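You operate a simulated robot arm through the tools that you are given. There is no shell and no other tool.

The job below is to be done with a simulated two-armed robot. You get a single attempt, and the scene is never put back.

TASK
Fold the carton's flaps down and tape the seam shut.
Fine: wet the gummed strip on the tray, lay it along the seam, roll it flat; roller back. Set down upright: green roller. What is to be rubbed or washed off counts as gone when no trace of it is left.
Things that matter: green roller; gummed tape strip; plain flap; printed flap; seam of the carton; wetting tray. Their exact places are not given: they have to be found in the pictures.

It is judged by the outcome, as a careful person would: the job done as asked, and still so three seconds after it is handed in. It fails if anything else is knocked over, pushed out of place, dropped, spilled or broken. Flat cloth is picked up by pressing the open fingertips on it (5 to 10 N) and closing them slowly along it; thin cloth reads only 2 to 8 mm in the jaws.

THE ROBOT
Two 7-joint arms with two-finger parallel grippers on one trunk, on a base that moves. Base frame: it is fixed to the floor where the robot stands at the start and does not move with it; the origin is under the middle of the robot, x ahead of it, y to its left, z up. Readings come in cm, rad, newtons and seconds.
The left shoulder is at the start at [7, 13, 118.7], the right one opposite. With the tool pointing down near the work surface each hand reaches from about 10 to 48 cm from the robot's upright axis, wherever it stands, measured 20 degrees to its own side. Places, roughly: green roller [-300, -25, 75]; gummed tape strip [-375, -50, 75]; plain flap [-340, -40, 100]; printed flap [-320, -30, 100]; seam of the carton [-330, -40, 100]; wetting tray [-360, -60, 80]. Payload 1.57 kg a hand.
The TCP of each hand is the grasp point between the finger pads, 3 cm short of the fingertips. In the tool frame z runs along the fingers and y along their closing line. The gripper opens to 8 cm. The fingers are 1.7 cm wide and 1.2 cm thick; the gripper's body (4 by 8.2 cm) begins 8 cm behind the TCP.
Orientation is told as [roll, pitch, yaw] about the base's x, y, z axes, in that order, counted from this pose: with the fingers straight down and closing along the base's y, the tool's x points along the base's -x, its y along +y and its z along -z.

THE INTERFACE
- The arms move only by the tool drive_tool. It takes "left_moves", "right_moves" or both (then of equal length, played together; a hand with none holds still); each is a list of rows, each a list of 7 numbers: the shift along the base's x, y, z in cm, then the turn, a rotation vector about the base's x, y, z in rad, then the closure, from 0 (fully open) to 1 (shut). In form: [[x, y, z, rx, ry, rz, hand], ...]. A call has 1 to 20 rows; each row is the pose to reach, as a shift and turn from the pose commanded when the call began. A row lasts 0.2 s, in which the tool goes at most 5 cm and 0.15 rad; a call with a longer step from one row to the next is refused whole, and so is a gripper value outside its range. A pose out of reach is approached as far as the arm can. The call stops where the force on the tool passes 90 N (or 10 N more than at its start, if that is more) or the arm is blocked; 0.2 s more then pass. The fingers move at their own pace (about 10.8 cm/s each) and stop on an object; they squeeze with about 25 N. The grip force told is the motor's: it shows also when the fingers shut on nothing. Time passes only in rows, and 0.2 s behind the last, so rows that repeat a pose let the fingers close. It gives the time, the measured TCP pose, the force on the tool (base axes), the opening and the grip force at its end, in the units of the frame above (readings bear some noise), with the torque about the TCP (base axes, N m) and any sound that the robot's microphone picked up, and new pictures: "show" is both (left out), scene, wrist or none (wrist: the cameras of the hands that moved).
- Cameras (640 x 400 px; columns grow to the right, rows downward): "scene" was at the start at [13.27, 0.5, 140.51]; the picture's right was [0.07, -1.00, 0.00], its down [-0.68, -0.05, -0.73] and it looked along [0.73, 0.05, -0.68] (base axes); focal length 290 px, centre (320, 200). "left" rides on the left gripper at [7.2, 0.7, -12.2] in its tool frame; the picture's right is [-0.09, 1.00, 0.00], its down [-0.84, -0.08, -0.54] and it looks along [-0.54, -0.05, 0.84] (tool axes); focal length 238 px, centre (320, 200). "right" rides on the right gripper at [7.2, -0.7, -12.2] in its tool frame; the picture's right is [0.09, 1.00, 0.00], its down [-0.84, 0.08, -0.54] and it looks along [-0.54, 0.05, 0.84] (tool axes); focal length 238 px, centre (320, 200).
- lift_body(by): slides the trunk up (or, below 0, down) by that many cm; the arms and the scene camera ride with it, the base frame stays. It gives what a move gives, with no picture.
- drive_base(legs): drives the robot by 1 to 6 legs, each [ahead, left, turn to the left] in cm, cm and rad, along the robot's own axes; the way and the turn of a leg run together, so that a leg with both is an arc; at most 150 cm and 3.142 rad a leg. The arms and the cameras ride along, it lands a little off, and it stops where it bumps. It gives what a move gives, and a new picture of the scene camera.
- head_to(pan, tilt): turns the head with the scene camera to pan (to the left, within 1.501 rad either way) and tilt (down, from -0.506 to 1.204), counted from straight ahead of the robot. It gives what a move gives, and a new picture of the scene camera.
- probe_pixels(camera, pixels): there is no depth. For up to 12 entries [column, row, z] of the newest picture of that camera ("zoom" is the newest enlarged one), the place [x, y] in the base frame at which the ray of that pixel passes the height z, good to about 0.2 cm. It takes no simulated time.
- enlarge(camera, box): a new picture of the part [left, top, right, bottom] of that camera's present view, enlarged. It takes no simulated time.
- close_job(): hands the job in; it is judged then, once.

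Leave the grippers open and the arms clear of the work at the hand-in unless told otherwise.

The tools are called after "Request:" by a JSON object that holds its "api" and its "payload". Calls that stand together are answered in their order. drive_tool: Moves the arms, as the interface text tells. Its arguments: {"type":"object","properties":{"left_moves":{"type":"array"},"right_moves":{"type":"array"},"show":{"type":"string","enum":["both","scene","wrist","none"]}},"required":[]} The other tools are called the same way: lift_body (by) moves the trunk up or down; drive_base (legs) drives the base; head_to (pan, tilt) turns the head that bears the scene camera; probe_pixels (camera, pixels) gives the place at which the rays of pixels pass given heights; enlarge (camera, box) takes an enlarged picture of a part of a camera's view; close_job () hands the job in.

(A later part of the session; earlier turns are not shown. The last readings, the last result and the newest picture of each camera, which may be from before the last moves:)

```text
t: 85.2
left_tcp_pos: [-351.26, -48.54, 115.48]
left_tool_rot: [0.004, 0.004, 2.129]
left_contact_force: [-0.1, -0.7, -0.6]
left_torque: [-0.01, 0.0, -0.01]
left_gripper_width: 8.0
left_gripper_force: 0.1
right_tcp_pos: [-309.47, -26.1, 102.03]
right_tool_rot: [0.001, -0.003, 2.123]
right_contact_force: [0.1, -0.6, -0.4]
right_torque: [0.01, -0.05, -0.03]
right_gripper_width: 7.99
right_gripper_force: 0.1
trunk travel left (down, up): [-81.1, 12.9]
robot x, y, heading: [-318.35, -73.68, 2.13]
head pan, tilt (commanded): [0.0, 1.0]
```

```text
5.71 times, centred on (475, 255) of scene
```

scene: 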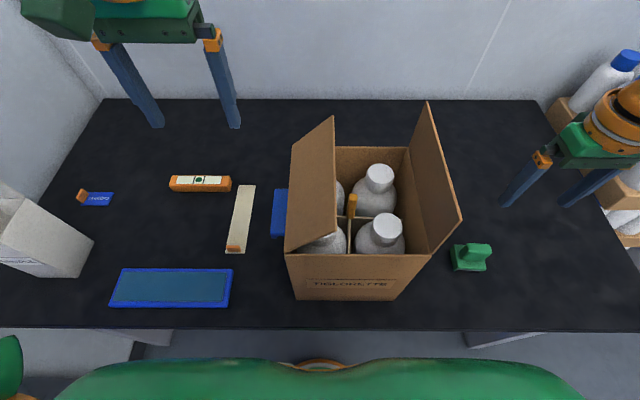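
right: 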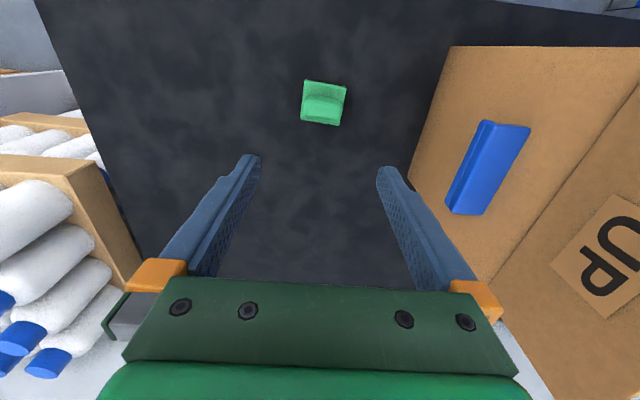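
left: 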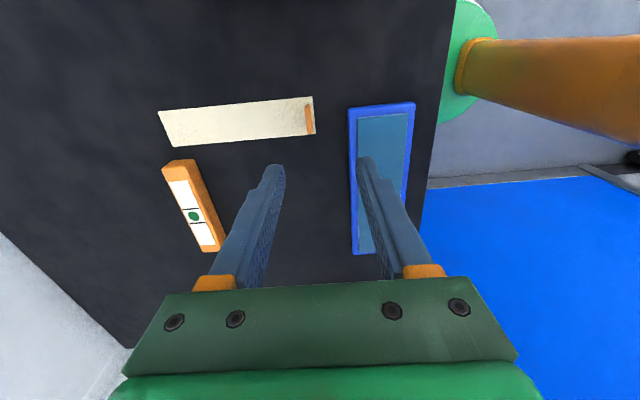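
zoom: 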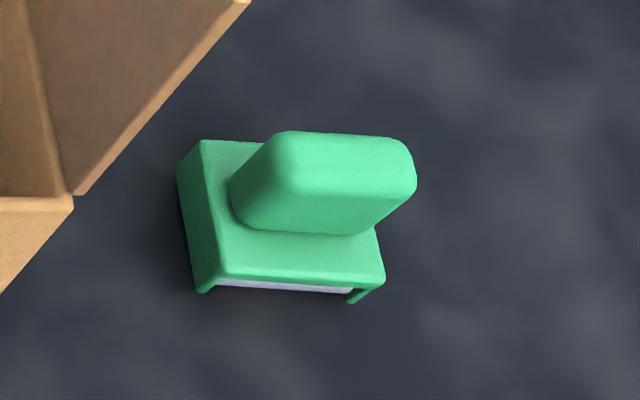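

The roller stands almost square to the hand. I'll probe its frame and handle outlines.

Request:
{"api": "enlarge", "payload": {"camera": "right", "box": [240, 40, 400, 160]}}

Request:
{"api": "probe_pixels", "payload": {"camera": "zoom", "pixels": [[270, 133, 77.5], [407, 154, 77.5], [381, 284, 77.5], [256, 263, 77.5], [270, 200, 81], [395, 215, 81], [386, 268, 81], [267, 255, 81], [330, 190, 81], [330, 228, 81], [328, 264, 81]]}}

```text
3.33 times, centred on (320, 100) of right
```

zoom: 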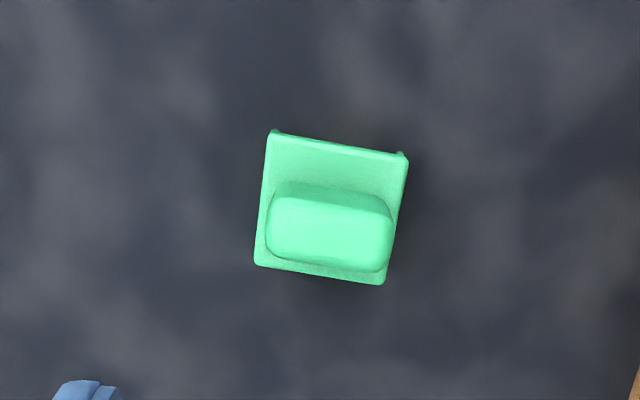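

```text
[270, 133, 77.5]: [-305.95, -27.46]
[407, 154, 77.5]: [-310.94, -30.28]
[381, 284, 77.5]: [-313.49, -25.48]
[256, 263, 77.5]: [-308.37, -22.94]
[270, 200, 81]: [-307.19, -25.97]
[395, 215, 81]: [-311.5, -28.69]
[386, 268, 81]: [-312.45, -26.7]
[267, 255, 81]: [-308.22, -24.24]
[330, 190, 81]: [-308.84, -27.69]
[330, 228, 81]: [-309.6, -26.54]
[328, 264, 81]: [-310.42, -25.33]
```

I'll check the handle's height by comparing with the scene camera.

Request:
{"api": "probe_pixels", "payload": {"camera": "scene", "pixels": [[479.4, 243.4, 79], [479.4, 243.4, 80], [479.4, 243.4, 81], [479.4, 243.4, 82], [479.4, 243.4, 83]]}}

Request:
{"api": "probe_pixels", "payload": {"camera": "zoom", "pixels": [[328, 268, 79], [328, 268, 80], [328, 268, 81], [328, 268, 82], [328, 268, 83]]}}

```text
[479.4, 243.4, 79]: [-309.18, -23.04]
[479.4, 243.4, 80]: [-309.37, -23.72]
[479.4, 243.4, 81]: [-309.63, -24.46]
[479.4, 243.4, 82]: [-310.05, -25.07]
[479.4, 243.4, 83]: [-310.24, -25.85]
```

```text
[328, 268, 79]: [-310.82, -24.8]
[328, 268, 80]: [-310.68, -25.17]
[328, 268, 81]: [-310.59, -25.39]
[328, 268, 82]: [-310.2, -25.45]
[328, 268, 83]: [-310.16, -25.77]
```

The handle's top is at z ≈ 83; it's 5 cm wide along the closing line and 2.2 cm thick. I lower the open right hand over it, turned by -0.05 rad.

Request:
{"api": "drive_tool", "payload": {"right_moves": [[0, -0.3, -4.5, 0, 0, -0.025, 0], [0, -0.6, -9, 0, 0, -0.048, 0], [0, -0.6, -13, 0, 0, -0.048, 0], [0, -0.6, -16.5, 0, 0, -0.048, 0], [0, -0.6, -18, 0, 0, -0.048, 0]]}}

Request:
{"api": "enlarge", "payload": {"camera": "right", "box": [200, 80, 440, 230]}}

```text
t: 86.4
left_tcp_pos: [-351.35, -48.63, 115.33]
left_tool_rot: [0.006, 0.004, 2.127]
left_contact_force: [0.0, 0.4, 0.1]
left_torque: [-0.01, -0.02, 0.01]
left_gripper_width: 7.96
left_gripper_force: 0.1
right_tcp_pos: [-309.53, -26.7, 84.24]
right_tool_rot: [0.002, -0.002, 2.077]
right_contact_force: [-0.4, -0.2, 0.3]
right_torque: [0.0, 0.02, -0.01]
right_gripper_width: 8.01
right_gripper_force: 0.1
trunk travel left (down, up): [-81.1, 12.9]
robot x, y, heading: [-318.25, -73.89, 2.126]
head pan, tilt (commanded): [0.0, 1.0]
```

scene: 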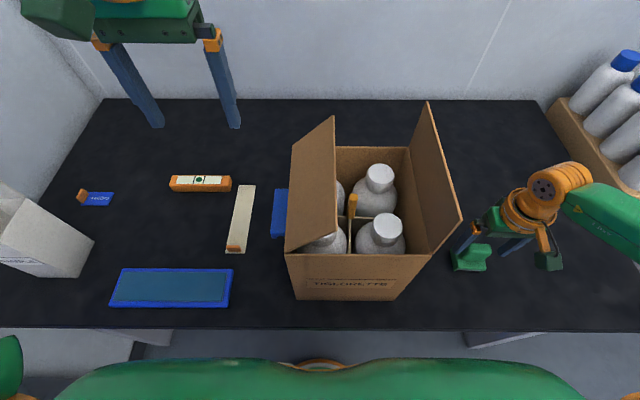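
right: 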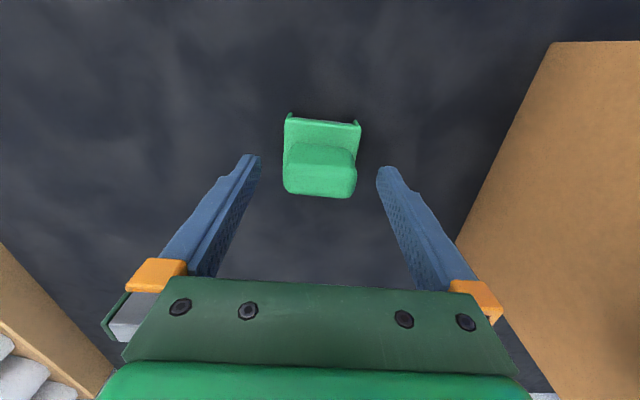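

```text
2.67 times, centred on (320, 155) of right
```

zoom: 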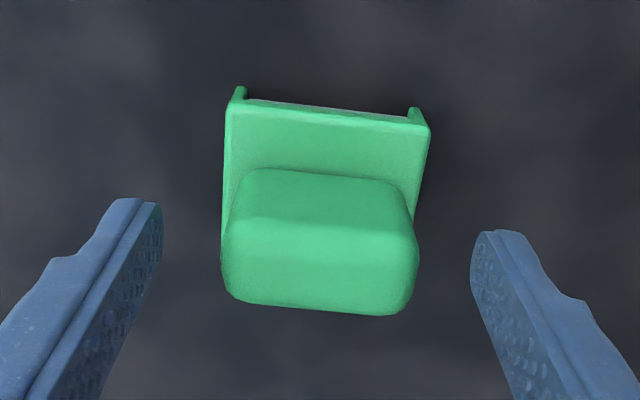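

The handle is centred between the fingers. I go down 2.2 cm and close.

Request:
{"api": "drive_tool", "payload": {"right_moves": [[0, 0, -1.2, 0, 0, 0, 0], [0, 0, -2.1, 0, 0, 0, 0], [0, 0, -2.1, 0, 0, 0, 0.2], [0, 0, -2.1, 0, 0, 0, 0.35], [0, 0, -2.1, 0, 0, 0, 0.6], [0, 0, -2.1, 0, 0, 0, 1], [0, 0, -2.1, 0, 0, 0, 1], [0, 0, -2.1, 0, 0, 0, 1]], "show": "wrist"}}

Request:
{"api": "enlarge", "payload": {"camera": "right", "box": [200, 80, 440, 230]}}

```text
t: 88.2
left_tcp_pos: [-351.34, -48.58, 115.27]
left_tool_rot: [0.006, 0.003, 2.13]
left_contact_force: [0.1, 0.6, 0.1]
left_torque: [0.03, -0.01, 0.01]
left_gripper_width: 8.02
left_gripper_force: 0.2
right_tcp_pos: [-309.55, -26.71, 82.02]
right_tool_rot: [0.0, 0.0, 2.078]
right_contact_force: [0.1, -0.5, 1.0]
right_torque: [-0.04, 0.0, -0.03]
right_gripper_width: 4.98
right_gripper_force: 25.1
trunk travel left (down, up): [-81.1, 12.9]
robot x, y, heading: [-318.46, -73.42, 2.127]
head pan, tilt (commanded): [0.0, 1.0]
```

right: 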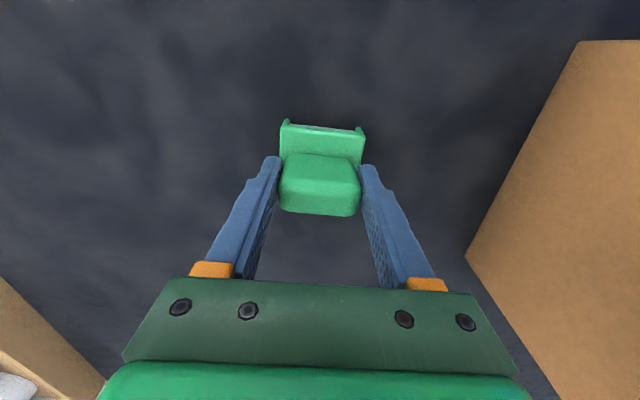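

```text
2.67 times, centred on (320, 155) of right
```

zoom: 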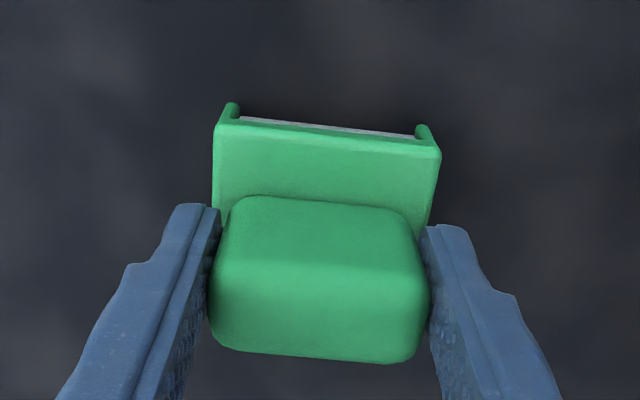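

The roller is gripped (4.98 cm). Its place is TCP (-309.55,-26.71,82.0), yaw 2.078; I must bring it back there. I lift it to z ≈ 121 to clear the flaps and move the left hand aside.

Request:
{"api": "drive_tool", "payload": {"right_moves": [[0, 0, 3, 0, 0, 0, 1], [0, 0, 7.5, 0, 0, 0, 1], [0, 0, 12, 0, 0, 0, 1], [0, 0, 16.5, 0, 0, 0, 1], [0, 0, 21, 0, 0, 0, 1], [0, 0, 25.5, 0, 0, 0, 1], [0, 0, 30, 0, 0, 0, 1], [0, 0, 34.5, 0, 0, 0, 1], [0, 0, 39.5, 0, 0, 0, 1]], "left_moves": [[-1.7, -1.05, 1, 0, 0, 0, 0], [-3.4, -2.1, 2, 0, 0, 0, 0], [-5.1, -3.2, 3, 0, 0, 0, 0], [-6.8, -4.2, 3, 0, 0, 0, 0], [-8.5, -5.3, 3, 0, 0, 0, 0], [-10.2, -6.3, 3, 0, 0, 0, 0], [-11.9, -7.4, 3, 0, 0, 0, 0], [-13.6, -8.4, 3, 0, 0, 0, 0], [-15.3, -9.5, 3, 0, 0, 0, 0]]}}

```text
t: 90.2
left_tcp_pos: [-366.89, -58.24, 117.98]
left_tool_rot: [0.005, 0.002, 2.129]
left_contact_force: [-0.3, 0.0, 0.8]
left_torque: [0.05, -0.01, 0.04]
left_gripper_width: 8.01
left_gripper_force: 0.0
right_tcp_pos: [-310.02, -27.62, 120.83]
right_tool_rot: [-0.002, -0.004, 2.078]
right_contact_force: [-0.4, 0.1, -2.2]
right_torque: [0.0, -0.02, -0.03]
right_gripper_width: 4.95
right_gripper_force: 25.0
right hand out of reach, approached as far as the arm can: row 9
trunk travel left (down, up): [-81.1, 12.9]
robot x, y, heading: [-318.69, -73.62, 2.127]
head pan, tilt (commanded): [0.0, 1.0]
```

scene: 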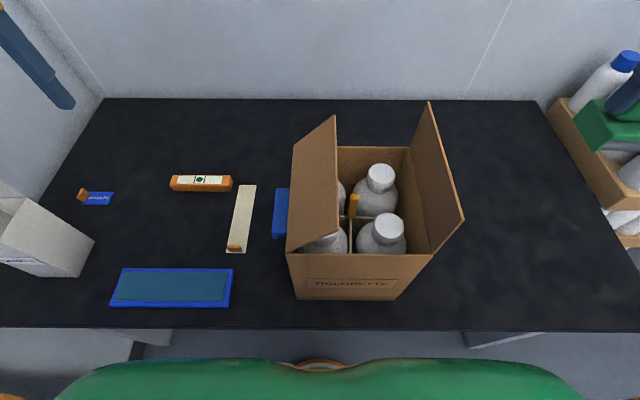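
right: 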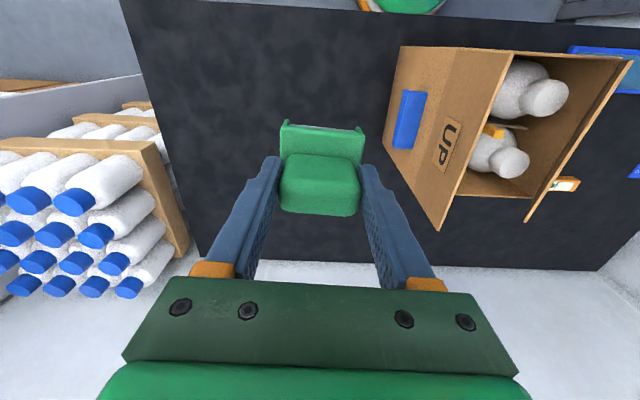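
left: 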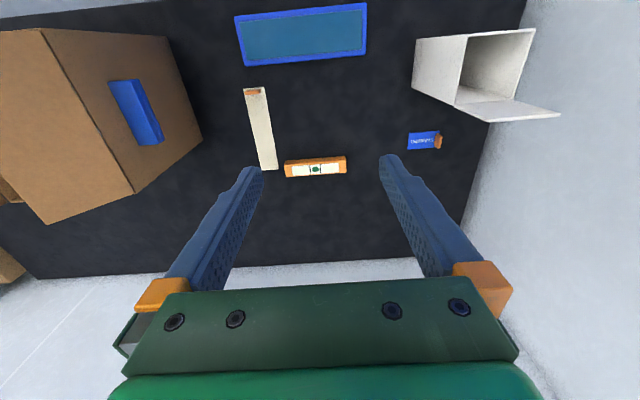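

The roller is held well at z ≈ 121. I raise the trunk 3 cm for clearance and carry the roller across above the carton's front to the free spot left of it.

Request:
{"api": "lift_body", "payload": {"by": 3}}

Request:
{"api": "drive_tool", "payload": {"right_moves": [[-3.5, -3.0, 0, 0, 0, 0, 1], [-7, -6, 0, 0, 0, 0.01, 1], [-10.5, -9, 0, 0, 0, 0.02, 1], [-14, -12, 0, 0, 0, 0.03, 1], [-17.5, -15, 0, 0, 0, 0.04, 1], [-21, -18, 0, 0, 0, 0.048, 1], [-24.5, -21, 0, 0, 0, 0.048, 1], [-28, -24, 0, 0, 0, 0.048, 1], [-31.5, -27, 0, 0, 0, 0.048, 1], [-33.8, -28.2, 0, 0, 0, 0.048, 1]]}}

```text
t: 90.9
left_tcp_pos: [-366.76, -58.21, 121.1]
left_tool_rot: [0.004, 0.005, 2.128]
left_contact_force: [0.4, 0.3, -0.1]
left_torque: [0.0, -0.01, -0.01]
left_gripper_width: 7.98
left_gripper_force: 0.0
right_tcp_pos: [-309.8, -27.38, 123.76]
right_tool_rot: [-0.001, -0.005, 2.076]
right_contact_force: [-1.2, -0.8, -1.5]
right_torque: [-0.01, -0.03, 0.0]
right_gripper_width: 4.97
right_gripper_force: 24.3
trunk travel left (down, up): [-84.1, 9.9]
robot x, y, heading: [-318.49, -73.74, 2.13]
head pan, tilt (commanded): [0.0, 1.0]
```

```text
t: 93.1
left_tcp_pos: [-366.73, -58.09, 121.06]
left_tool_rot: [0.006, 0.005, 2.128]
left_contact_force: [-0.4, -0.3, 0.2]
left_torque: [-0.03, 0.03, 0.0]
left_gripper_width: 7.99
left_gripper_force: 0.1
right_tcp_pos: [-340.21, -53.22, 123.95]
right_tool_rot: [0.044, 0.001, 2.086]
right_contact_force: [0.6, -1.2, -1.6]
right_torque: [0.0, -0.02, -0.01]
right_gripper_width: 5.01
right_gripper_force: 24.7
right hand out of reach, approached as far as the arm can: row 9, 10
trunk travel left (down, up): [-84.1, 9.9]
robot x, y, heading: [-318.02, -73.68, 2.127]
head pan, tilt (commanded): [0.0, 1.0]
```

scene: 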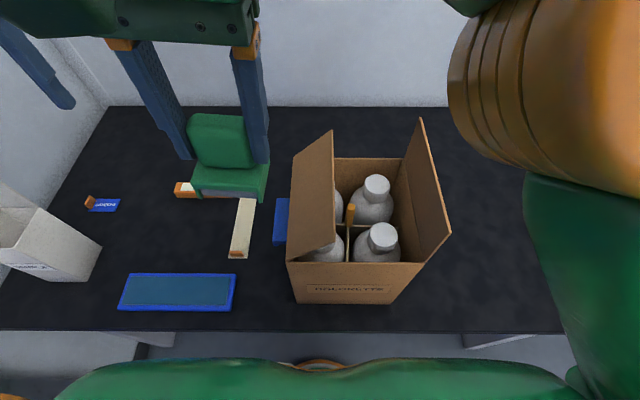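
right: 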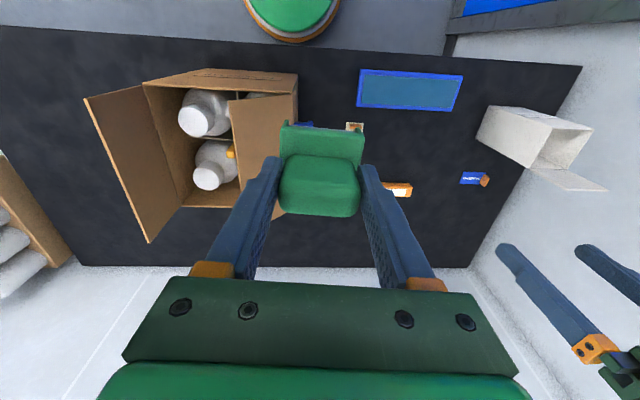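

The right arm is at its limit crossing the body. I shift the base 8 cm left so it can set the roller down at the chosen spot.

Request:
{"api": "drive_base", "payload": {"legs": [[0, 8, 0]]}}

```text
t: 94.2
left_tcp_pos: [-372.77, -61.98, 121.33]
left_tool_rot: [0.012, 0.003, 2.128]
left_contact_force: [0.2, -0.5, 0.3]
left_torque: [-0.04, 0.07, 0.02]
left_gripper_width: 8.03
left_gripper_force: 0.0
right_tcp_pos: [-346.38, -57.21, 124.01]
right_tool_rot: [0.051, -0.001, 2.088]
right_contact_force: [0.9, -0.4, -2.4]
right_torque: [-0.04, 0.01, 0.04]
right_gripper_width: 4.98
right_gripper_force: 25.0
trunk travel left (down, up): [-84.1, 9.9]
robot x, y, heading: [-325.35, -78.09, 2.128]
head pan, tilt (commanded): [0.0, 1.0]
```

scene: 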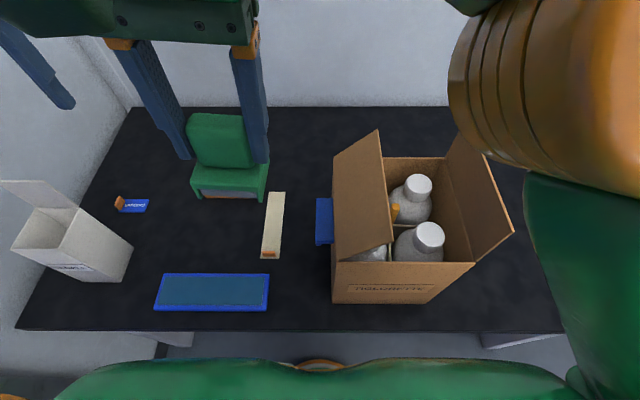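

The hand now hovers beyond the spot because its last command lay farther. I bring it back to about (-343.7,-55.8) and see where it settles.

Request:
{"api": "drive_tool", "payload": {"right_moves": [[2, 1.2, 0, 0, 0, 0, 1], [4, 2.3, 0, 0, 0, 0, 1], [5.5, 3.2, 0, 0, 0, 0, 1], [5.5, 3.2, 0, 0, 0, 0, 1]], "show": "scene"}}

```text
t: 95.2
left_tcp_pos: [-373.56, -62.3, 121.02]
left_tool_rot: [0.003, 0.005, 2.127]
left_contact_force: [-0.3, 0.0, 0.4]
left_torque: [0.03, -0.02, -0.01]
left_gripper_width: 8.0
left_gripper_force: 0.2
right_tcp_pos: [-341.74, -54.57, 124.02]
right_tool_rot: [0.043, -0.002, 2.088]
right_contact_force: [-0.3, -0.4, -2.1]
right_torque: [0.02, -0.01, -0.04]
right_gripper_width: 5.0
right_gripper_force: 25.4
trunk travel left (down, up): [-84.1, 9.9]
robot x, y, heading: [-324.75, -78.11, 2.125]
head pan, tilt (commanded): [0.0, 1.0]
```

scene: 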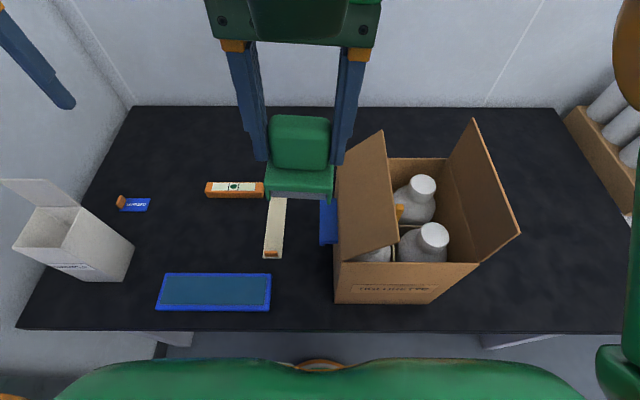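

Setting it down here would bring the forearm over the carton's corner. There's a simpler way: the stiff strip, pressed down by its tab, can hold both flaps while the right hand fetches the roller from its own place. So I take the roller back: first the base 9 cm right.

Request:
{"api": "drive_base", "payload": {"legs": [[0, -9, 0]]}}

Request:
{"api": "drive_tool", "payload": {"right_moves": [[3, 2.6, 0, -0.01, 0, 0, 1], [6.5, 5.6, 0, -0.02, 0, 0, 1], [10, 8.6, 0, -0.03, 0, 0, 1], [13.5, 11.6, 0, -0.043, 0, 0, 1], [17, 14.6, 0, -0.043, 0, 0, 1], [20.5, 17.6, 0, -0.043, 0, 0, 1], [23, 20, 0, -0.043, 0, 0, 1]], "show": "scene"}}

```text
t: 96.3
left_tcp_pos: [-366.63, -57.95, 120.89]
left_tool_rot: [-0.003, 0.003, 2.13]
left_contact_force: [-0.5, -0.7, 0.3]
left_torque: [0.02, 0.0, 0.04]
left_gripper_width: 8.02
left_gripper_force: 0.0
right_tcp_pos: [-334.62, -50.07, 124.1]
right_tool_rot: [0.036, -0.002, 2.088]
right_contact_force: [-0.8, -0.5, -1.7]
right_torque: [0.01, -0.06, -0.04]
right_gripper_width: 4.96
right_gripper_force: 24.7
trunk travel left (down, up): [-84.1, 9.9]
robot x, y, heading: [-317.75, -73.41, 2.131]
head pan, tilt (commanded): [0.0, 1.0]
```

scene: 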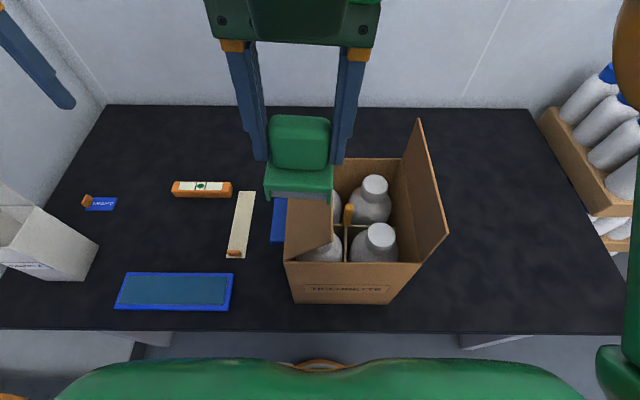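

```text
t: 97.9
left_tcp_pos: [-365.76, -57.59, 121.05]
left_tool_rot: [0.007, 0.003, 2.129]
left_contact_force: [0.9, 0.3, 0.4]
left_torque: [-0.01, 0.0, 0.0]
left_gripper_width: 8.02
left_gripper_force: 0.0
right_tcp_pos: [-310.65, -29.55, 124.03]
right_tool_rot: [0.066, 0.034, 2.088]
right_contact_force: [-0.2, -0.1, -2.3]
right_torque: [-0.04, 0.0, 0.03]
right_gripper_width: 4.98
right_gripper_force: 25.1
trunk travel left (down, up): [-84.1, 9.9]
robot x, y, heading: [-317.62, -73.2, 2.129]
head pan, tilt (commanded): [0.0, 1.0]
```

scene: 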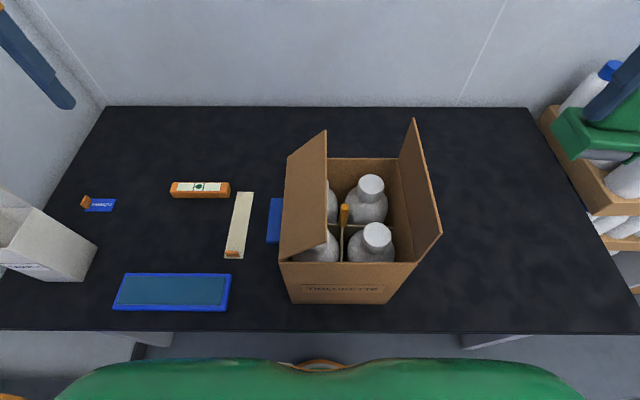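

The hand is tilted slightly (0.066, 0.034). I level it, go to the roller's own place and lower it to just above the bench.

Request:
{"api": "drive_tool", "payload": {"right_moves": [[0.5, 1.4, -2, 0.031, -0.02, -0.005, 1], [1.1, 2.84, -6, 0.062, -0.04, -0.01, 1], [1.1, 2.84, -10.9, 0.062, -0.04, -0.01, 1], [1.1, 2.84, -15.8, 0.062, -0.04, -0.01, 1], [1.1, 2.84, -20.7, 0.062, -0.04, -0.01, 1], [1.1, 2.84, -25.6, 0.062, -0.04, -0.01, 1], [1.1, 2.84, -30.5, 0.062, -0.04, -0.01, 1], [1.1, 2.84, -35.4, 0.062, -0.04, -0.01, 1], [1.1, 2.84, -38.5, 0.062, -0.04, -0.01, 1], [1.1, 2.84, -40, 0.062, -0.04, -0.01, 1]]}}

```text
t: 100.1
left_tcp_pos: [-365.82, -57.6, 121.06]
left_tool_rot: [0.006, 0.002, 2.13]
left_contact_force: [-1.0, -0.4, 0.1]
left_torque: [-0.01, 0.01, -0.01]
left_gripper_width: 8.01
left_gripper_force: 0.1
right_tcp_pos: [-309.88, -26.96, 83.91]
right_tool_rot: [0.0, 0.0, 2.08]
right_contact_force: [0.3, 0.1, -1.7]
right_torque: [0.01, -0.02, 0.04]
right_gripper_width: 5.0
right_gripper_force: 25.1
trunk travel left (down, up): [-84.1, 9.9]
robot x, y, heading: [-317.36, -73.11, 2.129]
head pan, tilt (commanded): [0.0, 1.0]
```

scene: 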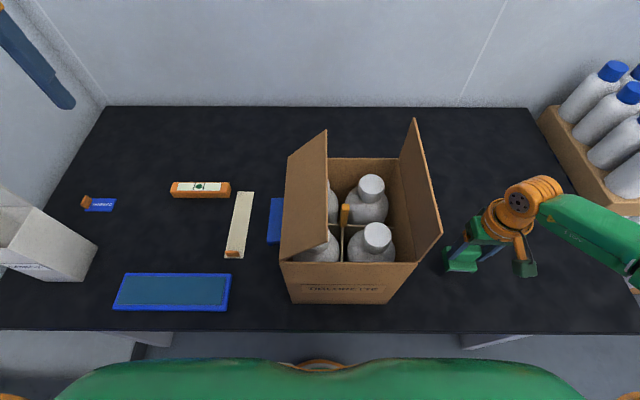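
right: 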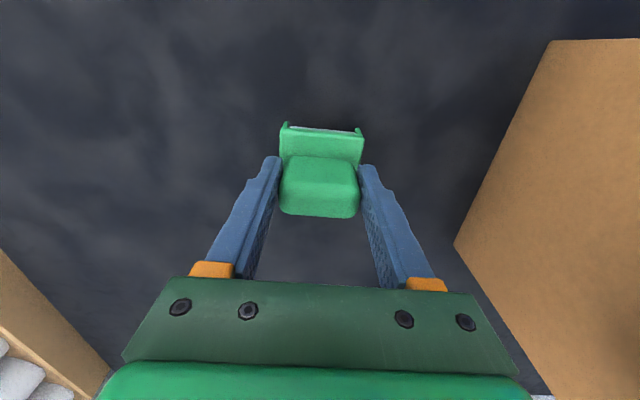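

The hand is level now. I make a small correction of (+0.3,+0.25), lower the last 1.85 cm and watch the force.

Request:
{"api": "drive_tool", "payload": {"right_moves": [[0.33, 0.25, -1.0, 0, 0, 0, 1], [0.33, 0.25, -1.6, 0, 0, 0, 1], [0.33, 0.25, -1.85, 0, 0, 0, 1], [0.33, 0.25, -1.85, 0, 0, 0, 1]], "show": "none"}}

```text
t: 101.1
left_tcp_pos: [-365.85, -57.56, 121.04]
left_tool_rot: [0.005, 0.004, 2.129]
left_contact_force: [0.2, 0.7, -0.8]
left_torque: [-0.02, 0.0, 0.05]
left_gripper_width: 8.0
left_gripper_force: 0.1
right_tcp_pos: [-309.53, -26.7, 82.01]
right_tool_rot: [-0.001, 0.001, 2.077]
right_contact_force: [-0.5, 0.1, -2.6]
right_torque: [0.01, 0.02, 0.01]
right_gripper_width: 4.99
right_gripper_force: 25.0
trunk travel left (down, up): [-84.1, 9.9]
robot x, y, heading: [-317.48, -73.02, 2.128]
head pan, tilt (commanded): [0.0, 1.0]
```

The force still shows the roller's weight, so it hangs a hair above the bench. I lower in tiny steps until it stands.

Request:
{"api": "drive_tool", "payload": {"right_moves": [[0, 0, -0.1, 0, 0, 0, 1], [0, 0, -0.2, 0, 0, 0, 1]], "show": "none"}}

```text
t: 101.7
left_tcp_pos: [-365.85, -57.6, 121.06]
left_tool_rot: [0.005, 0.001, 2.129]
left_contact_force: [-0.8, 0.1, 0.0]
left_torque: [-0.03, 0.01, 0.01]
left_gripper_width: 8.03
left_gripper_force: 0.0
right_tcp_pos: [-309.42, -26.6, 82.01]
right_tool_rot: [0.001, -0.003, 2.077]
right_contact_force: [0.3, 3.6, 9.8]
right_torque: [0.32, 0.28, -0.1]
right_gripper_width: 5.0
right_gripper_force: 24.8
trunk travel left (down, up): [-84.1, 9.9]
robot x, y, heading: [-317.42, -73.2, 2.128]
head pan, tilt (commanded): [0.0, 1.0]
```

It stands on the bench (9.8 N). I ease off, open the fingers and rise.

Request:
{"api": "drive_tool", "payload": {"right_moves": [[0, 0, 0.12, 0, 0, 0, 1], [0, 0, 0.12, 0, 0, 0, 0.3], [0, 0, 0.12, 0, 0, 0, 0.1], [0, 0, 0.12, 0, 0, 0, 0], [0, 0, 0.12, 0, 0, 0, 0], [0, 0, 2, 0, 0, 0, 0], [0, 0, 5, 0, 0, 0, 0], [0, 0, 9.5, 0, 0, 0, 0], [0, 0, 14, 0, 0, 0, 0], [0, 0, 18.5, 0, 0, 0, 0], [0, 0, 23, 0, 0, 0, 0], [0, 0, 27.5, 0, 0, 0, 0]]}}

Request:
{"api": "enlarge", "payload": {"camera": "scene", "box": [400, 210, 520, 310]}}

```text
t: 104.3
left_tcp_pos: [-365.93, -57.73, 121.04]
left_tool_rot: [0.004, 0.002, 2.13]
left_contact_force: [0.6, 0.5, -0.6]
left_torque: [0.01, 0.01, 0.0]
left_gripper_width: 7.98
left_gripper_force: 0.0
right_tcp_pos: [-309.59, -26.69, 109.49]
right_tool_rot: [-0.001, 0.001, 2.077]
right_contact_force: [-0.3, -0.9, 0.3]
right_torque: [0.03, -0.01, 0.0]
right_gripper_width: 8.01
right_gripper_force: 0.1
trunk travel left (down, up): [-84.1, 9.9]
robot x, y, heading: [-317.6, -73.38, 2.125]
head pan, tilt (commanded): [0.0, 1.0]
```

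scene: 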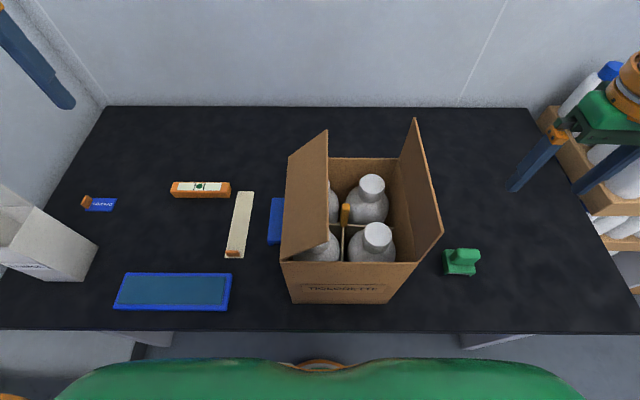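
right: 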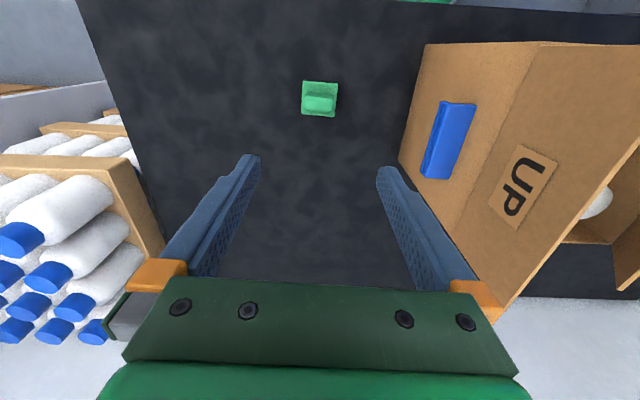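

```text
4.00 times, centred on (460, 260) of scene
```

zoom: 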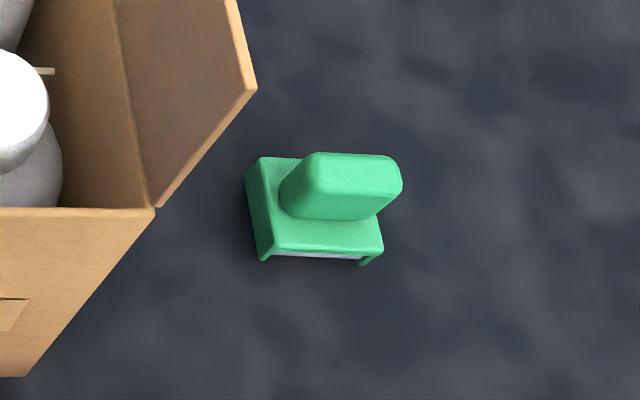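

The roller stands upright in its place again. Now I check the carton's present position from this view before I fold.

Request:
{"api": "enlarge", "payload": {"camera": "scene", "box": [220, 110, 450, 310]}}

```text
2.00 times, centred on (335, 210) of scene
```

zoom: 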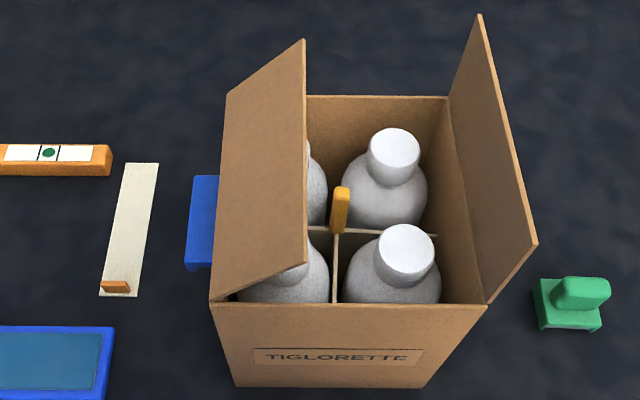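

Request:
{"api": "probe_pixels", "payload": {"camera": "zoom", "pixels": [[212, 303, 100], [486, 306, 100], [449, 98, 100], [228, 94, 100], [304, 40, 108], [305, 262, 108], [480, 15, 110], [536, 243, 110], [342, 188, 99], [157, 163, 75], [101, 296, 75], [137, 297, 75]]}}

```text
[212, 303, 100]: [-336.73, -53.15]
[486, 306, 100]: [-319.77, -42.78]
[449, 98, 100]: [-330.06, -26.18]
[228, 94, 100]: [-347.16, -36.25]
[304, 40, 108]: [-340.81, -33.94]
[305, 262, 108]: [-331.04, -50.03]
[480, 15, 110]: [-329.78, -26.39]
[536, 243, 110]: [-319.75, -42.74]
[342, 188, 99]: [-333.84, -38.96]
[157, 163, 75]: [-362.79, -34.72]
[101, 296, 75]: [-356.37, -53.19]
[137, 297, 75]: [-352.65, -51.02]
```

The carton hasn't moved (centre ≈ (-333.3,-39.65), heading 2.124). Now both hands go to their starting points. The left, closed, goes above the plain flap near the front corner. The right, open, goes outside the printed flap near the far end.

Request:
{"api": "drive_tool", "payload": {"left_moves": [[4.6, 0.9, -0.8, 0, 0, 0, 1], [9.2, 1.8, -1.6, 0, 0, 0, 1], [13.8, 2.7, -2.4, 0, 0, 0, 1], [18.4, 3.6, -3.2, 0, 0, 0, 1], [23.0, 4.6, -4, 0, 0, 0, 1], [27.4, 5.45, -5, 0, 0, 0, 1], [31.2, 7.8, -5, 0, 0, 0, 1]], "right_moves": [[-2, 0.3, 0, 0, 0, 0.01, 0], [-4, 0.6, 0, 0, 0, 0.02, 0], [-6, 0.9, 0, 0, 0, 0.03, 0], [-8, 1.2, 0, 0, 0, 0.047, 0], [-10, 1.5, 0, 0, 0, 0.047, 0], [-11.5, 1.7, 0, 0, 0, 0.047, 0], [-12.2, 1.76, -0.3, 0, 0, 0.047, 0]]}}

```text
t: 105.9
left_tcp_pos: [-334.14, -49.46, 115.94]
left_tool_rot: [0.008, 0.004, 2.131]
left_contact_force: [-0.3, -0.6, 0.2]
left_torque: [-0.01, 0.05, 0.0]
left_gripper_width: 0.01
left_gripper_force: 21.3
right_tcp_pos: [-321.57, -24.75, 109.01]
right_tool_rot: [0.001, 0.001, 2.124]
right_contact_force: [0.2, 0.5, 0.8]
right_torque: [-0.01, 0.03, 0.04]
right_gripper_width: 8.0
right_gripper_force: 0.1
trunk travel left (down, up): [-84.1, 9.9]
robot x, y, heading: [-317.77, -72.76, 2.133]
head pan, tilt (commanded): [0.0, 1.0]
```

scene: 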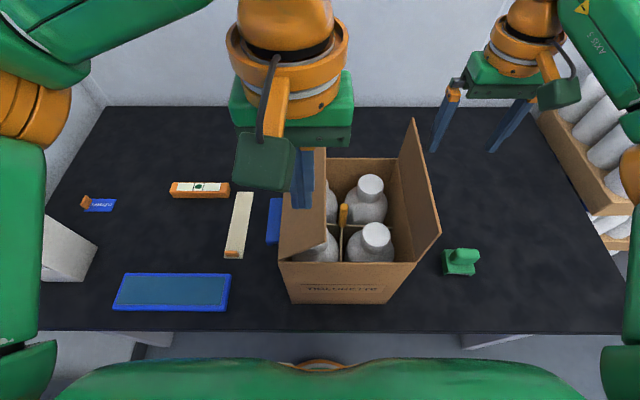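
right: 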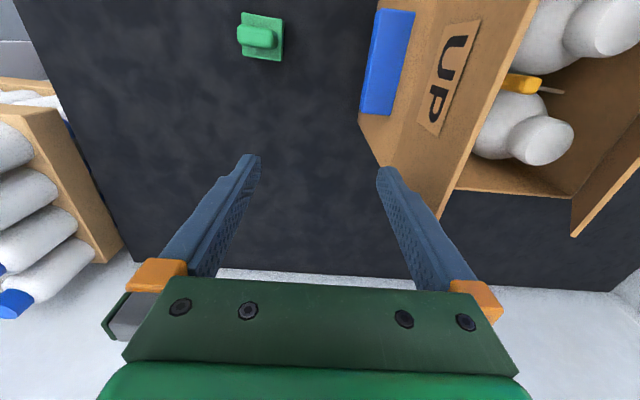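
left: 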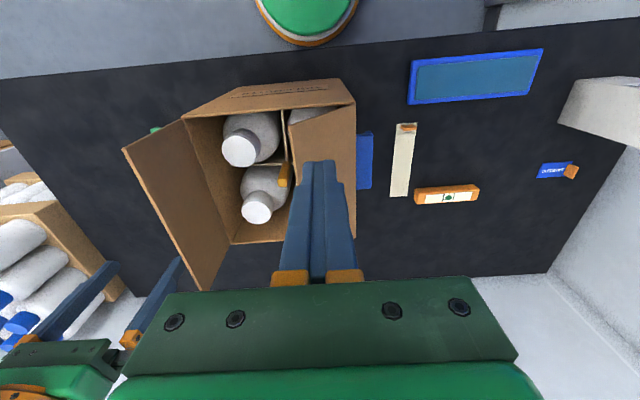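

Both hands are where I want them. The left hand now presses the plain flap down to the closed level.

Request:
{"api": "drive_tool", "payload": {"left_moves": [[0, 0, -3, 0, 0, 0, 1], [0, 0, -5.5, 0, 0, 0, 1], [0, 0, -7, 0, 0, 0, 1], [0, 0, -8.2, 0, 0, 0, 1], [0, 0, -9.4, 0, 0, 0, 1], [0, 0, -10.4, 0, 0, 0, 1], [0, 0, -11.3, 0, 0, 0, 1], [0, 0, -12, 0, 0, 0, 1], [0, 0, -12.5, 0, 0, 0, 1], [0, 0, -12.9, 0, 0, 0, 1]], "show": "scene"}}

Request:
{"api": "enlarge", "payload": {"camera": "scene", "box": [220, 110, 450, 310]}}

```text
t: 108.1
left_tcp_pos: [-334.57, -49.77, 103.25]
left_tool_rot: [0.006, 0.002, 2.129]
left_contact_force: [0.4, -0.1, 2.1]
left_torque: [0.04, -0.04, 0.0]
left_gripper_width: 0.02
left_gripper_force: 21.4
right_tcp_pos: [-321.67, -25.0, 108.96]
right_tool_rot: [-0.001, -0.001, 2.125]
right_contact_force: [-0.6, 0.2, 1.0]
right_torque: [-0.01, 0.0, 0.02]
right_gripper_width: 7.99
right_gripper_force: 0.1
trunk travel left (down, up): [-84.1, 9.9]
robot x, y, heading: [-317.73, -73.27, 2.129]
head pan, tilt (commanded): [0.0, 1.0]
```

scene: 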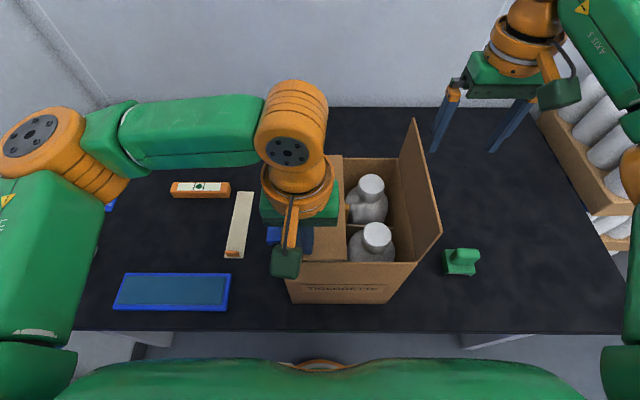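

```text
2.00 times, centred on (335, 210) of scene
```

zoom: 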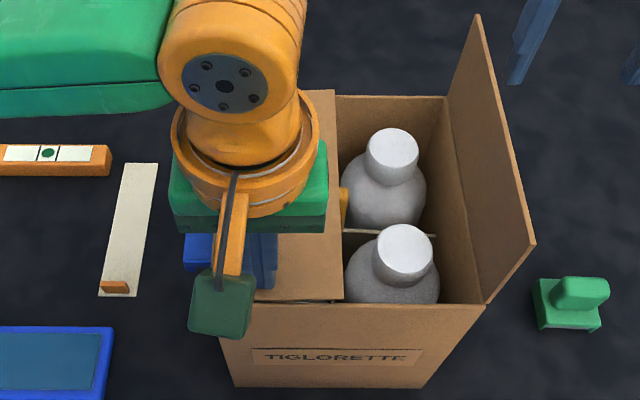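

The plain flap is flat and held. Now the right hand's inner finger sweeps the printed flap over in an arc about its hinge.

Request:
{"api": "drive_tool", "payload": {"right_moves": [[-1.2, -0.75, 0, 0, 0, 0, 0], [-2.2, -1.37, 0, 0, 0, 0, 0], [-2.9, -1.8, -0.1, 0, 0, 0, 0], [-3.53, -2.18, -0.2, 0, 0, 0, 0], [-4.2, -2.58, -0.5, 0, 0, 0, 0], [-4.76, -2.95, -0.8, 0, 0, 0, 0], [-5.35, -3.3, -1.3, 0, 0, 0, 0], [-5.82, -3.6, -1.8, 0, 0, 0, 0], [-6.25, -3.87, -2.4, 0, 0, 0, 0], [-6.63, -4.1, -3.0, 0, 0, 0, 0], [-6.9, -4.27, -3.7, 0, 0, 0, 0], [-7.14, -4.42, -4.4, 0, 0, 0, 0], [-7.25, -4.48, -5.1, 0, 0, 0, 0], [-7.3, -4.5, -5.6, 0, 0, 0, 0]]}}

Request:
{"api": "enlarge", "payload": {"camera": "scene", "box": [220, 110, 450, 310]}}

```text
t: 111.1
left_tcp_pos: [-334.54, -49.81, 103.16]
left_tool_rot: [0.005, 0.002, 2.129]
left_contact_force: [-0.3, 0.1, 0.7]
left_torque: [-0.02, 0.0, 0.01]
left_gripper_width: 0.01
left_gripper_force: 21.4
right_tcp_pos: [-329.09, -29.46, 103.62]
right_tool_rot: [-0.001, 0.0, 2.125]
right_contact_force: [-0.5, -0.6, 1.0]
right_torque: [-0.08, 0.07, 0.0]
right_gripper_width: 8.03
right_gripper_force: 0.0
trunk travel left (down, up): [-84.1, 9.9]
robot x, y, heading: [-317.2, -73.25, 2.129]
head pan, tilt (commanded): [0.0, 1.0]
```

scene: 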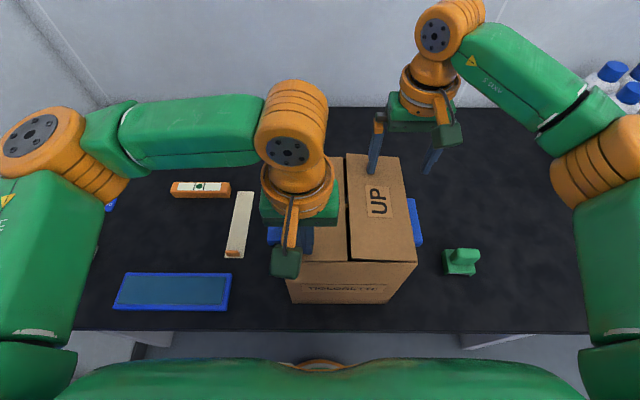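
right: 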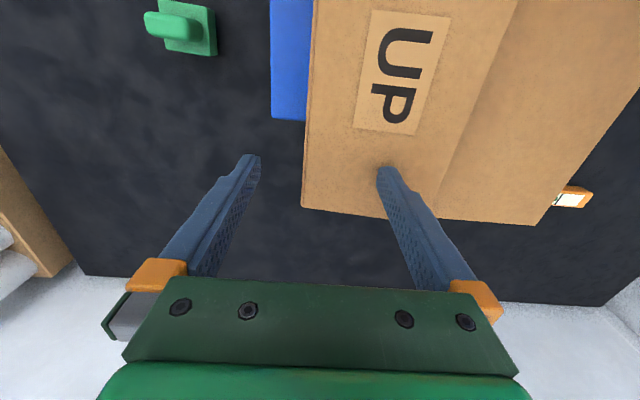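

```text
2.00 times, centred on (335, 210) of scene
```

zoom: 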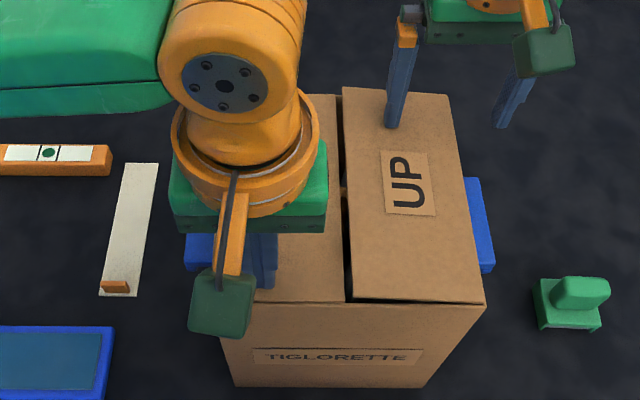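

The printed flap is almost flat. I slide the right hand left along it so its fingers straddle the seam near the far end.

Request:
{"api": "drive_tool", "payload": {"right_moves": [[0, 0, -0.25, 0, 0, 0, 0], [-0.85, -0.53, -0.25, 0, 0, 0, 0], [-1.7, -1.05, -0.22, 0, 0, 0, 0], [-2.55, -1.58, -0.2, 0, 0, 0, 0], [-3.4, -2.1, -0.15, 0, 0, 0, 0], [-4.25, -2.63, -0.15, 0, 0, 0, 0], [-5.1, -3.16, -0.15, 0, 0, 0, 0], [-5.95, -3.68, -0.2, 0, 0, 0, 0], [-6.8, -4.2, -0.25, 0, 0, 0, 0], [-7.57, -4.68, -0.3, 0, 0, 0, 0]]}}

Request:
{"api": "enlarge", "payload": {"camera": "scene", "box": [220, 110, 450, 310]}}

```text
t: 113.3
left_tcp_pos: [-334.64, -49.87, 103.29]
left_tool_rot: [0.004, 0.003, 2.129]
left_contact_force: [0.2, 0.3, 0.2]
left_torque: [-0.01, -0.01, -0.01]
left_gripper_width: 0.01
left_gripper_force: 21.0
right_tcp_pos: [-336.65, -34.17, 103.29]
right_tool_rot: [-0.002, 0.0, 2.124]
right_contact_force: [0.3, -0.1, 0.5]
right_torque: [0.0, 0.01, -0.02]
right_gripper_width: 8.01
right_gripper_force: 0.0
trunk travel left (down, up): [-84.1, 9.9]
robot x, y, heading: [-317.63, -73.21, 2.13]
head pan, tilt (commanded): [0.0, 1.0]
```

scene: 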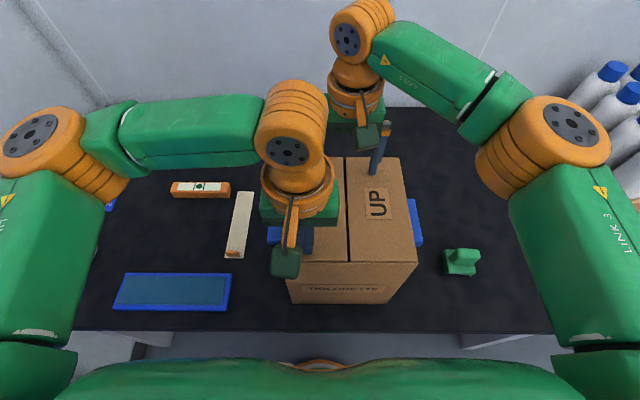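
right: 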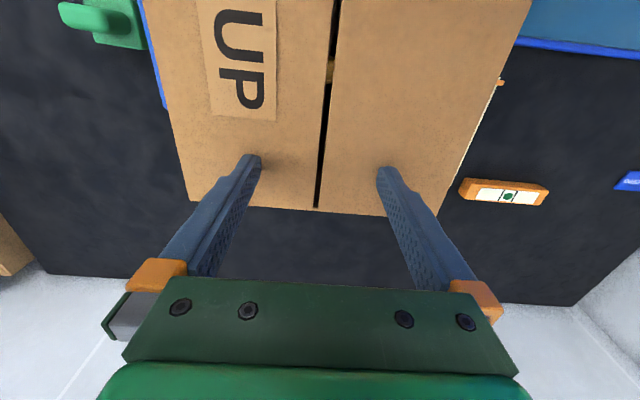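

```text
2.00 times, centred on (335, 210) of scene
```

zoom: 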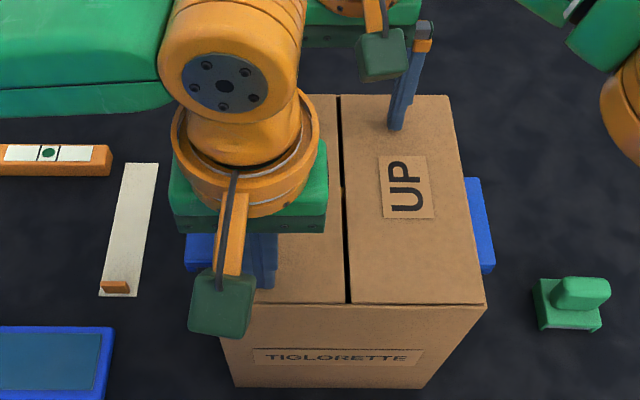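

Both flaps are flat and the right hand straddles the seam. I press it 0.15 cm deeper and lift the left hand off to see whether the flaps stay closed.

Request:
{"api": "drive_tool", "payload": {"right_moves": [[0, 0, -0.15, 0, 0, 0, 0], [0, 0, -0.15, 0, 0, 0, 0], [0, 0, -0.15, 0, 0, 0, 0], [0, 0, -0.15, 0, 0, 0, 0], [0, 0, -0.15, 0, 0, 0, 0], [0, 0, -0.15, 0, 0, 0, 0]], "left_moves": [[0, 0, 0, 0, 0, 0, 1], [0, 0, 0.5, 0, 0, 0, 1], [0, 0, 1.5, 0, 0, 0, 1], [0, 0, 3.5, 0, 0, 0, 1], [-0.8, -0.5, 7, 0, 0, 0, 1], [-1.6, -1, 11, 0, 0, 0, 1]]}}

Request:
{"api": "enlarge", "payload": {"camera": "scene", "box": [220, 110, 450, 310]}}

```text
t: 114.7
left_tcp_pos: [-336.21, -50.87, 114.28]
left_tool_rot: [0.005, 0.002, 2.129]
left_contact_force: [1.3, -0.8, 0.4]
left_torque: [0.03, -0.02, -0.01]
left_gripper_width: 0.0
left_gripper_force: 21.3
right_tcp_pos: [-336.68, -34.12, 103.41]
right_tool_rot: [0.001, 0.001, 2.125]
right_contact_force: [0.0, 0.6, -0.4]
right_torque: [0.02, 0.02, 0.0]
right_gripper_width: 8.02
right_gripper_force: 0.1
trunk travel left (down, up): [-84.1, 9.9]
robot x, y, heading: [-317.54, -73.03, 2.128]
head pan, tilt (commanded): [0.0, 1.0]
```

scene: 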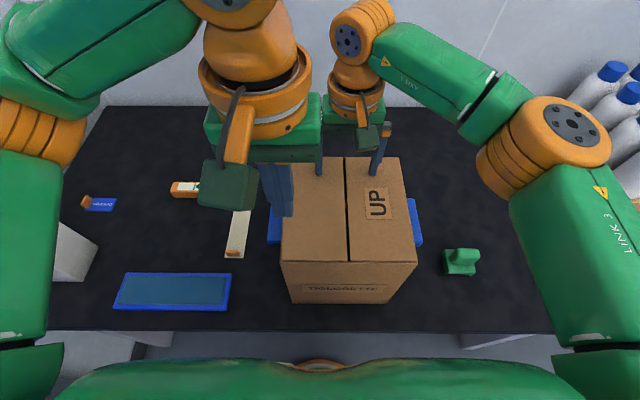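
right: 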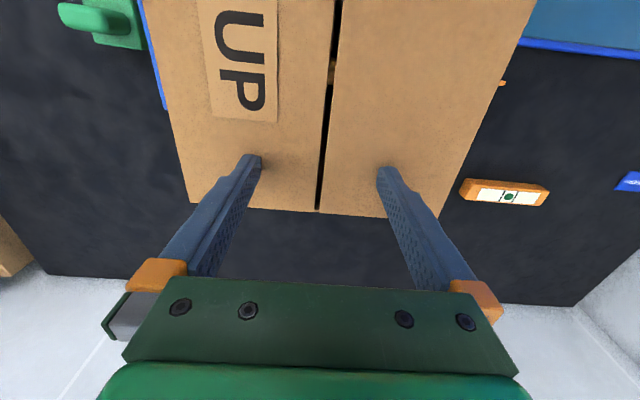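
left: 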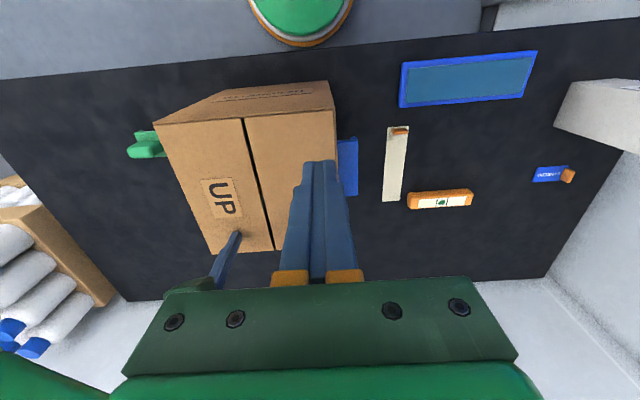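

```text
2.00 times, centred on (335, 210) of scene
```

zoom: 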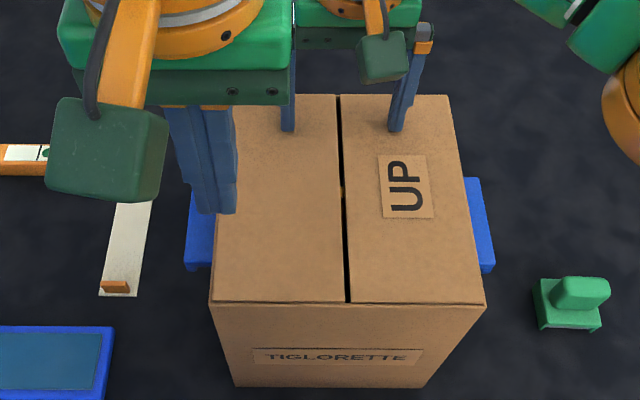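

Both flaps stay closed under the right hand alone. I probe the seam line and the strip's tab for the next steps.

Request:
{"api": "probe_pixels", "payload": {"camera": "zoom", "pixels": [[338.5, 96, 100.3], [347.5, 301, 100.3], [343, 198, 100.3], [212, 301, 100.3], [485, 304, 100.3], [449, 96, 100.3], [243, 95, 100.3]]}}

Request:
{"api": "enlarge", "payload": {"camera": "scene", "box": [100, 180, 280, 320]}}

```text
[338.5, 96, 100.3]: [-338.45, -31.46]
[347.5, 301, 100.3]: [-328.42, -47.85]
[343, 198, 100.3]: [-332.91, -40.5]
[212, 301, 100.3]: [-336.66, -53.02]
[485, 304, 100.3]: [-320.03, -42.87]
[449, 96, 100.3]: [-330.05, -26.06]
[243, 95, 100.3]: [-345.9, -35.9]
```

```text
2.86 times, centred on (190, 250) of scene
```

zoom: 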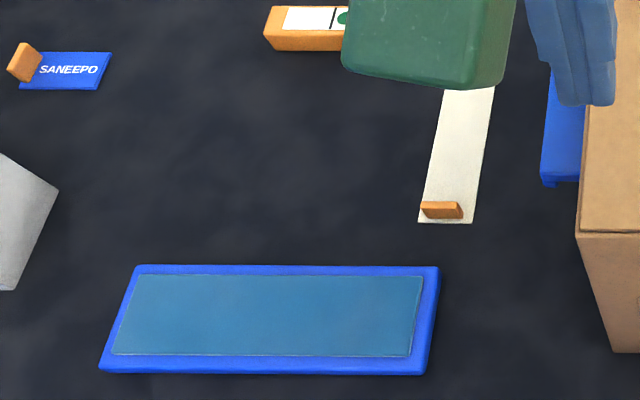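

I probe the tab and the pad's corners in this zoom.

Request:
{"api": "probe_pixels", "payload": {"camera": "zoom", "pixels": [[418, 222, 75], [472, 223, 75], [442, 219, 75.3], [441, 203, 77], [441, 203, 76.6], [113, 355, 76.5], [410, 355, 76.5], [422, 278, 76.5], [140, 276, 76.5], [99, 370, 75.5], [426, 375, 75.5], [439, 268, 76.8]]}}

```text
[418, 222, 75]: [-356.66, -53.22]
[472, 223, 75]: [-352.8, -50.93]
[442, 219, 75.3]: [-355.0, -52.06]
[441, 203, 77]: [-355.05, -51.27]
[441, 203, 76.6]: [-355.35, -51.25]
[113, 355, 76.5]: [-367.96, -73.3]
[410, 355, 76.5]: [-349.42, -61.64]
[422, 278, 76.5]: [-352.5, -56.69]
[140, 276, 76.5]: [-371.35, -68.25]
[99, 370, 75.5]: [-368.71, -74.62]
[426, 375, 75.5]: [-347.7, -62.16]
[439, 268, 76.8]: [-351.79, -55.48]
```

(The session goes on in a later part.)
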